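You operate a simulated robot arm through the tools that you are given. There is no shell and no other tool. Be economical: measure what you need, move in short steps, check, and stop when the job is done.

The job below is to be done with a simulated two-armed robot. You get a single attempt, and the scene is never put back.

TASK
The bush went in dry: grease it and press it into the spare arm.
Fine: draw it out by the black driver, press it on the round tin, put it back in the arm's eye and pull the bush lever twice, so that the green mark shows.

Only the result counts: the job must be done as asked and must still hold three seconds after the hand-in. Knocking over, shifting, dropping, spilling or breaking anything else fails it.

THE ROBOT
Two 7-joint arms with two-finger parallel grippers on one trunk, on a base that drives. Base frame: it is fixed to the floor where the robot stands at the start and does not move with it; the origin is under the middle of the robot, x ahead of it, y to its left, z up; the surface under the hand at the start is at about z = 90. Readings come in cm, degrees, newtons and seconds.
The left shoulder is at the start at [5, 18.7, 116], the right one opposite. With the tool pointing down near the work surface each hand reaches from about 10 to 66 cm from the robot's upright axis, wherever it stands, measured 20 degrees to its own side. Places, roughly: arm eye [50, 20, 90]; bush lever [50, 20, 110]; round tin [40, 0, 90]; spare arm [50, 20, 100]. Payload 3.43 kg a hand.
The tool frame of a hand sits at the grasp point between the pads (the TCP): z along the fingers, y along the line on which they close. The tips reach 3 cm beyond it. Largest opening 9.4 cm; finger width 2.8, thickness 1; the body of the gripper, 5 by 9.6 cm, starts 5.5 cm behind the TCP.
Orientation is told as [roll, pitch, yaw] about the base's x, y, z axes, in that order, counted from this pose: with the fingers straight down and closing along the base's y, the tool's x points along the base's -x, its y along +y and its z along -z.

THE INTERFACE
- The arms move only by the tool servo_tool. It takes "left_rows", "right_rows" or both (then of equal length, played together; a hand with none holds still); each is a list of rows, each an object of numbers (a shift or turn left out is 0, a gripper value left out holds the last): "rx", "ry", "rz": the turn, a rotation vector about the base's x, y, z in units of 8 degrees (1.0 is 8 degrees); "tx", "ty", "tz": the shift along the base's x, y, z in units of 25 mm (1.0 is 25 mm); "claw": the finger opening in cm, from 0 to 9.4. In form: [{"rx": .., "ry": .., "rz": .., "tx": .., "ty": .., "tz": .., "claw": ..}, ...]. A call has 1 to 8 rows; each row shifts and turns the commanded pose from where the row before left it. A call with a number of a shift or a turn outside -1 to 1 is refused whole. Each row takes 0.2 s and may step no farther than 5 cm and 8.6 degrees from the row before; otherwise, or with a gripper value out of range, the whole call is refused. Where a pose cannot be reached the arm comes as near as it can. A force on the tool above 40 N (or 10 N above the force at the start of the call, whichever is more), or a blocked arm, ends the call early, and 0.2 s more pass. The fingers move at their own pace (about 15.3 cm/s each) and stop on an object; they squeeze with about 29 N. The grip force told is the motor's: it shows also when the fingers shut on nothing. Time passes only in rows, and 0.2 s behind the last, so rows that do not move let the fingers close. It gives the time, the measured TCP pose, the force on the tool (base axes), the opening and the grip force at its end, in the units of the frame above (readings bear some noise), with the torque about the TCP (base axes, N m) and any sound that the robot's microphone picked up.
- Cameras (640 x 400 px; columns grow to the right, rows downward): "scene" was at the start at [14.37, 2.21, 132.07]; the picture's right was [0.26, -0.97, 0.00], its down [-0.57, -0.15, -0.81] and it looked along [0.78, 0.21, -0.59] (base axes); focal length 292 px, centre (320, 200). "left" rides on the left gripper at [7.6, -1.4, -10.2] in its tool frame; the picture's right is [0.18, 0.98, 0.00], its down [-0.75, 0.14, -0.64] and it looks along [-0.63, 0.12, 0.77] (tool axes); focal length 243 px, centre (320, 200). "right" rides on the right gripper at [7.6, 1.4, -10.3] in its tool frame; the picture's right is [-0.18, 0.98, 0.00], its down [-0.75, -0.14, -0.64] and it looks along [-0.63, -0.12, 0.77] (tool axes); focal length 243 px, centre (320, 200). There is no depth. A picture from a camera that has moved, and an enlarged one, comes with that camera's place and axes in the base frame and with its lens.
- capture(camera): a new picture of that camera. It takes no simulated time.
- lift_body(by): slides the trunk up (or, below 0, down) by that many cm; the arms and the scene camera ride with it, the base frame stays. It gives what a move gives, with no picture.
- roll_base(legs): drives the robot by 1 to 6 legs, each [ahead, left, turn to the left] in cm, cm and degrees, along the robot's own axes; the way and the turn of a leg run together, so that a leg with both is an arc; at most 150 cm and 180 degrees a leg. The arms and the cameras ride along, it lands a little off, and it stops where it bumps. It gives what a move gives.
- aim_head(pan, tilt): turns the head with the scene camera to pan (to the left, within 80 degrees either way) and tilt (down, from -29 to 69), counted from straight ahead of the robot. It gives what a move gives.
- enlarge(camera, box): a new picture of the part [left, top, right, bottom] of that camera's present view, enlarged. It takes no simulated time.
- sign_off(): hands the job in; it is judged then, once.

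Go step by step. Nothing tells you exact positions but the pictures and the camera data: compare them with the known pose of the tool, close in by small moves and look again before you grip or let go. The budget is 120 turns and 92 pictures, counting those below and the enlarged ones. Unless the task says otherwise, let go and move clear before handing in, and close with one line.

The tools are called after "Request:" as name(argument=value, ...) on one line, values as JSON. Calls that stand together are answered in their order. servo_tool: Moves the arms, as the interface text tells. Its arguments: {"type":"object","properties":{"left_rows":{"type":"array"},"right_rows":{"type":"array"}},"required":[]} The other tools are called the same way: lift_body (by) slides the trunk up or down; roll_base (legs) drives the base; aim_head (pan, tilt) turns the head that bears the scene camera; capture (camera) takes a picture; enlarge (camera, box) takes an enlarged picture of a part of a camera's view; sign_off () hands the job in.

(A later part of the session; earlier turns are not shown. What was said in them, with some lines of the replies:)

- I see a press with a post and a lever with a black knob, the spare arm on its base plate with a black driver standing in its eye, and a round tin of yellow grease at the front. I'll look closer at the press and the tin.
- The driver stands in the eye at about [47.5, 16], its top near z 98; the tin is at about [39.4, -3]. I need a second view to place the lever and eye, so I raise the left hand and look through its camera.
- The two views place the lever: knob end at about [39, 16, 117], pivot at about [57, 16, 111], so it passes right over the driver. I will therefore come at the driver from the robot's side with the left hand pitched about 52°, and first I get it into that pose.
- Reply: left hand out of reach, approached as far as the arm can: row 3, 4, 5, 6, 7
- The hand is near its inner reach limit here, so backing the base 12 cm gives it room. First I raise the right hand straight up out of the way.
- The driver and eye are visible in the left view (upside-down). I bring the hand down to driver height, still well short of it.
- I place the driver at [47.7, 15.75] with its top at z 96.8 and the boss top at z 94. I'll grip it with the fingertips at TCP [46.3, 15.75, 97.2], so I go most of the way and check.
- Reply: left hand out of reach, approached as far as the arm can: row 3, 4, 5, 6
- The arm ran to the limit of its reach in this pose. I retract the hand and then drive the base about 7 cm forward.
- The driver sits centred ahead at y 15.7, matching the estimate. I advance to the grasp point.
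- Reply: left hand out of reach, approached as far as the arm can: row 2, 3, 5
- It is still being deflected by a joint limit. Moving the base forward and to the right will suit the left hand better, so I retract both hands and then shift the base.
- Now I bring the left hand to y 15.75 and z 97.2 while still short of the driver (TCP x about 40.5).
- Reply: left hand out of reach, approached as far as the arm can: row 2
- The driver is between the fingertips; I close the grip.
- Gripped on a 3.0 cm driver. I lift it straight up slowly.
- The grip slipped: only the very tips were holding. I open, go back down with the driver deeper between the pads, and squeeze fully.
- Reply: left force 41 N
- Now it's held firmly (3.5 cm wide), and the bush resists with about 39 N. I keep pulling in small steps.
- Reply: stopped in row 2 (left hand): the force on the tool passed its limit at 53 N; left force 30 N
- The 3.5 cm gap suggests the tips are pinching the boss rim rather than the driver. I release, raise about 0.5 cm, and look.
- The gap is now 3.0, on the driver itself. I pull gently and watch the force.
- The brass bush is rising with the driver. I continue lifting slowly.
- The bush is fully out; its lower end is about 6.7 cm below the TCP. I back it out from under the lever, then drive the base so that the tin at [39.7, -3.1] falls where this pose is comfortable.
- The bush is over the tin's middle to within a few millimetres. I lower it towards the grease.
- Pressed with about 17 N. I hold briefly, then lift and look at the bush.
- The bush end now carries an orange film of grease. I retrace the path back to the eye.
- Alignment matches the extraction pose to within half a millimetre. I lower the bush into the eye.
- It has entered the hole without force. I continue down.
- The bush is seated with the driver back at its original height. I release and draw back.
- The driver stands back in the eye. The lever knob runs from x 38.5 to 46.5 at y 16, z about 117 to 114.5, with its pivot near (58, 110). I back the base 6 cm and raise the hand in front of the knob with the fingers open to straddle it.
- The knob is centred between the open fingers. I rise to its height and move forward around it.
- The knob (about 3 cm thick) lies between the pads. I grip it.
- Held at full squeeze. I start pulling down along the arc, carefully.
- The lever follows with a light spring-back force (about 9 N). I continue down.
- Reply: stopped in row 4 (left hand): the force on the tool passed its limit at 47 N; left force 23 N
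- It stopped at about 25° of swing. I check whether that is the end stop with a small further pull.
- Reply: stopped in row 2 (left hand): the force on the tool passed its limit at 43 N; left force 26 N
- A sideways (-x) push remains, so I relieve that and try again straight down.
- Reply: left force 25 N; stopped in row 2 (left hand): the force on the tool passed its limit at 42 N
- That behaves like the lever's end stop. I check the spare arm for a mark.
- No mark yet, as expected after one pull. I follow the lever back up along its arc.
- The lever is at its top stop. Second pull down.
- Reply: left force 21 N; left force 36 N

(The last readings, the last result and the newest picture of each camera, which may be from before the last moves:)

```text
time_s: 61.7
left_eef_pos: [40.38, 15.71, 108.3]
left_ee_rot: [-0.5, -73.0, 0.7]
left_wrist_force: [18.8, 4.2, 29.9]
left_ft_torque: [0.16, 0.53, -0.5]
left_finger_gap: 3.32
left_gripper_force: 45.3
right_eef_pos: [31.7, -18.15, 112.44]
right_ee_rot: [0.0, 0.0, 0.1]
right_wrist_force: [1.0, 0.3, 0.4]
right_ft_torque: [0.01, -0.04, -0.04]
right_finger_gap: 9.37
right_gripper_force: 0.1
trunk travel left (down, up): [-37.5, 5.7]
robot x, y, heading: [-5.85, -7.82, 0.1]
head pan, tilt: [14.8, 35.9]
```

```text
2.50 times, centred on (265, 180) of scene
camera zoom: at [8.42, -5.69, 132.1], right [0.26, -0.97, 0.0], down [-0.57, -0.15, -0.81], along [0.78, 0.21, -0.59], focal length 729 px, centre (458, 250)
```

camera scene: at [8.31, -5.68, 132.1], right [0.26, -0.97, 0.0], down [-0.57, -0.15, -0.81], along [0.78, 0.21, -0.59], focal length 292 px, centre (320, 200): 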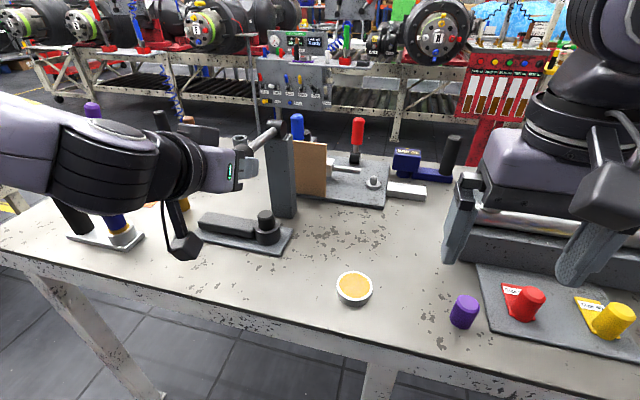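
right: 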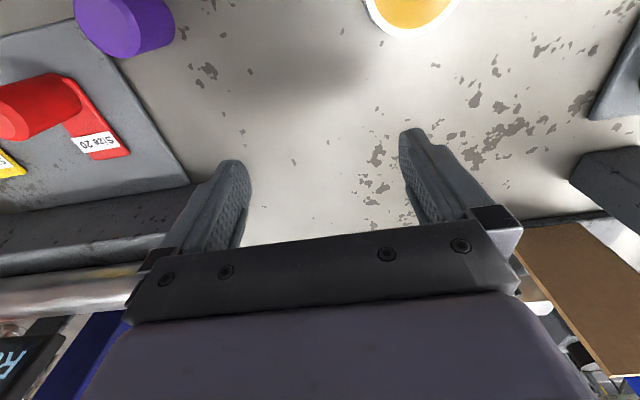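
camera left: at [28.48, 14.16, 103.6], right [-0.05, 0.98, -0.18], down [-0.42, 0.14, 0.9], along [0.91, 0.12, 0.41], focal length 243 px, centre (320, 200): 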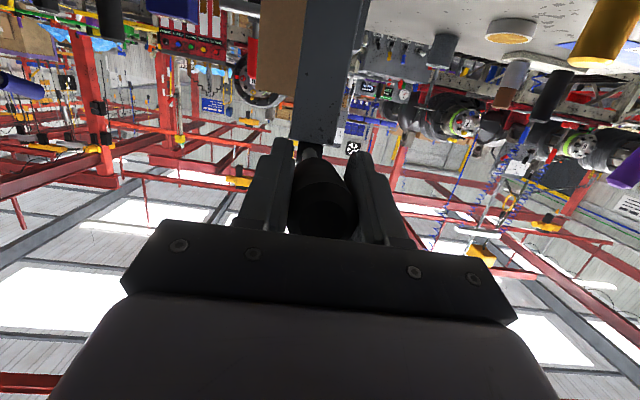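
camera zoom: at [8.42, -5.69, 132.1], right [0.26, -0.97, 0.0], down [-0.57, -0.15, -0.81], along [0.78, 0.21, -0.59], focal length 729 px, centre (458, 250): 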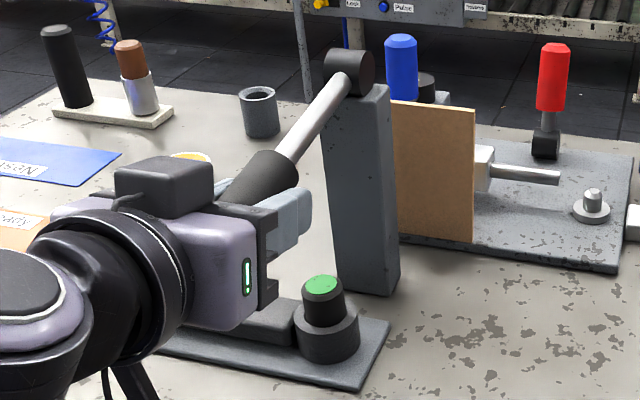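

The green mark shows on the driver's top. I bring the lever back up, without a third pull, so that I can let go.

Request:
servo_tool(left_rows=[{"tx": 0.02, "tz": 0.6, "ry": 0.5}, {"tx": 0.02, "tz": 0.6, "ry": 0.5}, {"tx": 0.04, "tz": 0.6, "ry": 0.5}, {"tx": 0.08, "tz": 0.6, "ry": 0.5}, {"tx": 0.12, "tz": 0.55, "ry": 0.5}, {}])

```text
time_s: 63.1
left_eef_pos: [40.91, 15.69, 115.16]
left_ee_rot: [-0.1, -52.1, 0.2]
left_wrist_force: [-4.6, -1.9, -4.6]
left_ft_torque: [-0.04, 0.95, -0.35]
left_finger_gap: 3.28
left_gripper_force: 44.9
right_eef_pos: [31.73, -18.05, 112.54]
right_ee_rot: [0.1, 0.0, 0.0]
right_wrist_force: [-0.8, 0.5, 0.4]
right_ft_torque: [-0.02, -0.02, 0.01]
right_finger_gap: 9.43
right_gripper_force: 0.0
trunk travel left (down, up): [-37.5, 5.7]
robot x, y, heading: [-6.27, -8.02, 0.0]
head pan, tilt: [14.8, 35.9]
```

Forces are low, so I open and back straight away from the knob.

Request:
servo_tool(left_rows=[{"claw": 5}, {"claw": 9}, {}, {"tx": -0.6}, {"tx": -0.8}, {"tx": -0.6}, {}])

Request:
capture(camera="scene")

Request:
enlarge(camera="scene", box=[150, 80, 330, 280])

```text
time_s: 64.7
left_eef_pos: [35.98, 15.74, 115.14]
left_ee_rot: [-0.1, -52.1, 0.3]
left_wrist_force: [0.5, 0.0, -0.6]
left_ft_torque: [0.02, 0.0, 0.0]
left_finger_gap: 9.0
left_gripper_force: 0.1
right_eef_pos: [31.73, -18.09, 112.49]
right_ee_rot: [0.0, 0.0, -0.1]
right_wrist_force: [-0.8, -0.5, 0.5]
right_ft_torque: [0.0, -0.02, -0.01]
right_finger_gap: 9.36
right_gripper_force: 0.1
trunk travel left (down, up): [-37.5, 5.7]
robot x, y, heading: [-6.15, -8.11, 0.0]
head pan, tilt: [14.8, 35.9]
```

```text
26 pictures are left
camera scene: at [8.41, -5.64, 132.07], right [0.26, -0.97, 0.0], down [-0.57, -0.15, -0.81], along [0.78, 0.21, -0.59], focal length 292 px, centre (320, 200)
```

scene: 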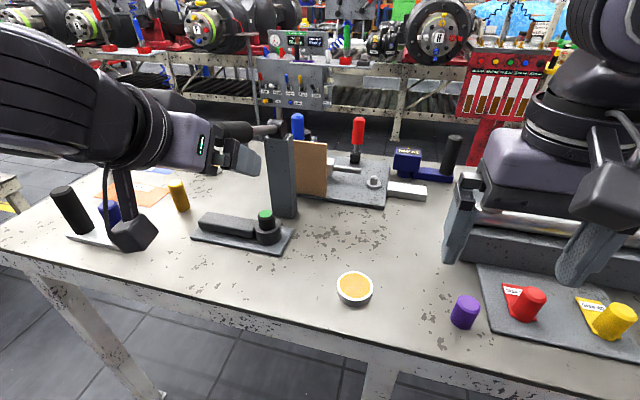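

```text
2.00 times, centred on (240, 180) of scene
camera zoom: at [8.41, -5.64, 132.07], right [0.26, -0.97, 0.0], down [-0.57, -0.15, -0.81], along [0.78, 0.21, -0.59], focal length 583 px, centre (480, 240)
```

zoom: 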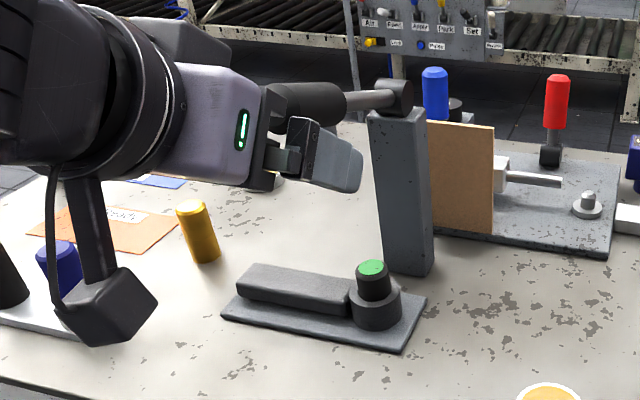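

The green mark stays, the lever is back up and everything else is standing. I back the robot clear and check that the mark holds.

Request:
roll_base(legs=[[-8, 0, 0]])

Request:
enlarge(camera="scene", box=[120, 60, 440, 300])

```text
time_s: 65.7
left_eef_pos: [28.01, 15.74, 115.1]
left_ee_rot: [-0.2, -52.0, 0.4]
left_wrist_force: [-0.3, 0.8, 0.2]
left_ft_torque: [0.0, 0.01, 0.01]
left_finger_gap: 9.0
left_gripper_force: 0.0
right_eef_pos: [23.88, -18.14, 112.42]
right_ee_rot: [0.0, 0.0, -0.1]
right_wrist_force: [-0.8, -0.8, 0.4]
right_ft_torque: [-0.01, -0.03, 0.0]
right_finger_gap: 9.4
right_gripper_force: 0.1
trunk travel left (down, up): [-37.5, 5.7]
robot x, y, heading: [-13.94, -7.7, -0.3]
head pan, tilt: [14.8, 35.9]
```

```text
1.67 times, centred on (280, 180) of scene
camera zoom: at [0.46, -5.66, 132.08], right [0.26, -0.97, 0.0], down [-0.57, -0.15, -0.81], along [0.78, 0.21, -0.59], focal length 486 px, centre (387, 233)
```

zoom: 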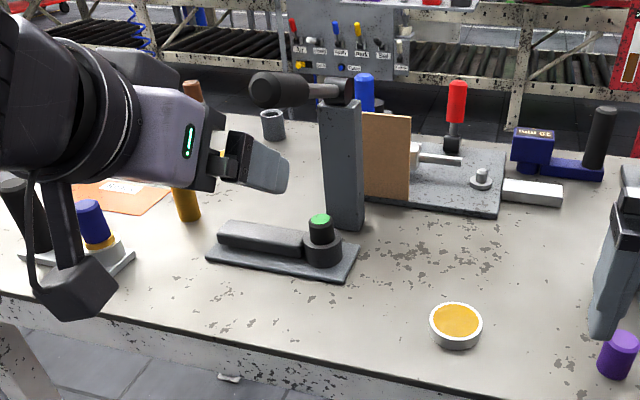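

The green mark is still showing, both hands are clear and nothing looks disturbed, so I hand the job in.

Request:
sign_off()

```text
The job is handed in.
```

The bush was drawn out by the black driver, pressed on the round tin, put back in the arm's eye and pressed in with two lever pulls; the green mark shows.
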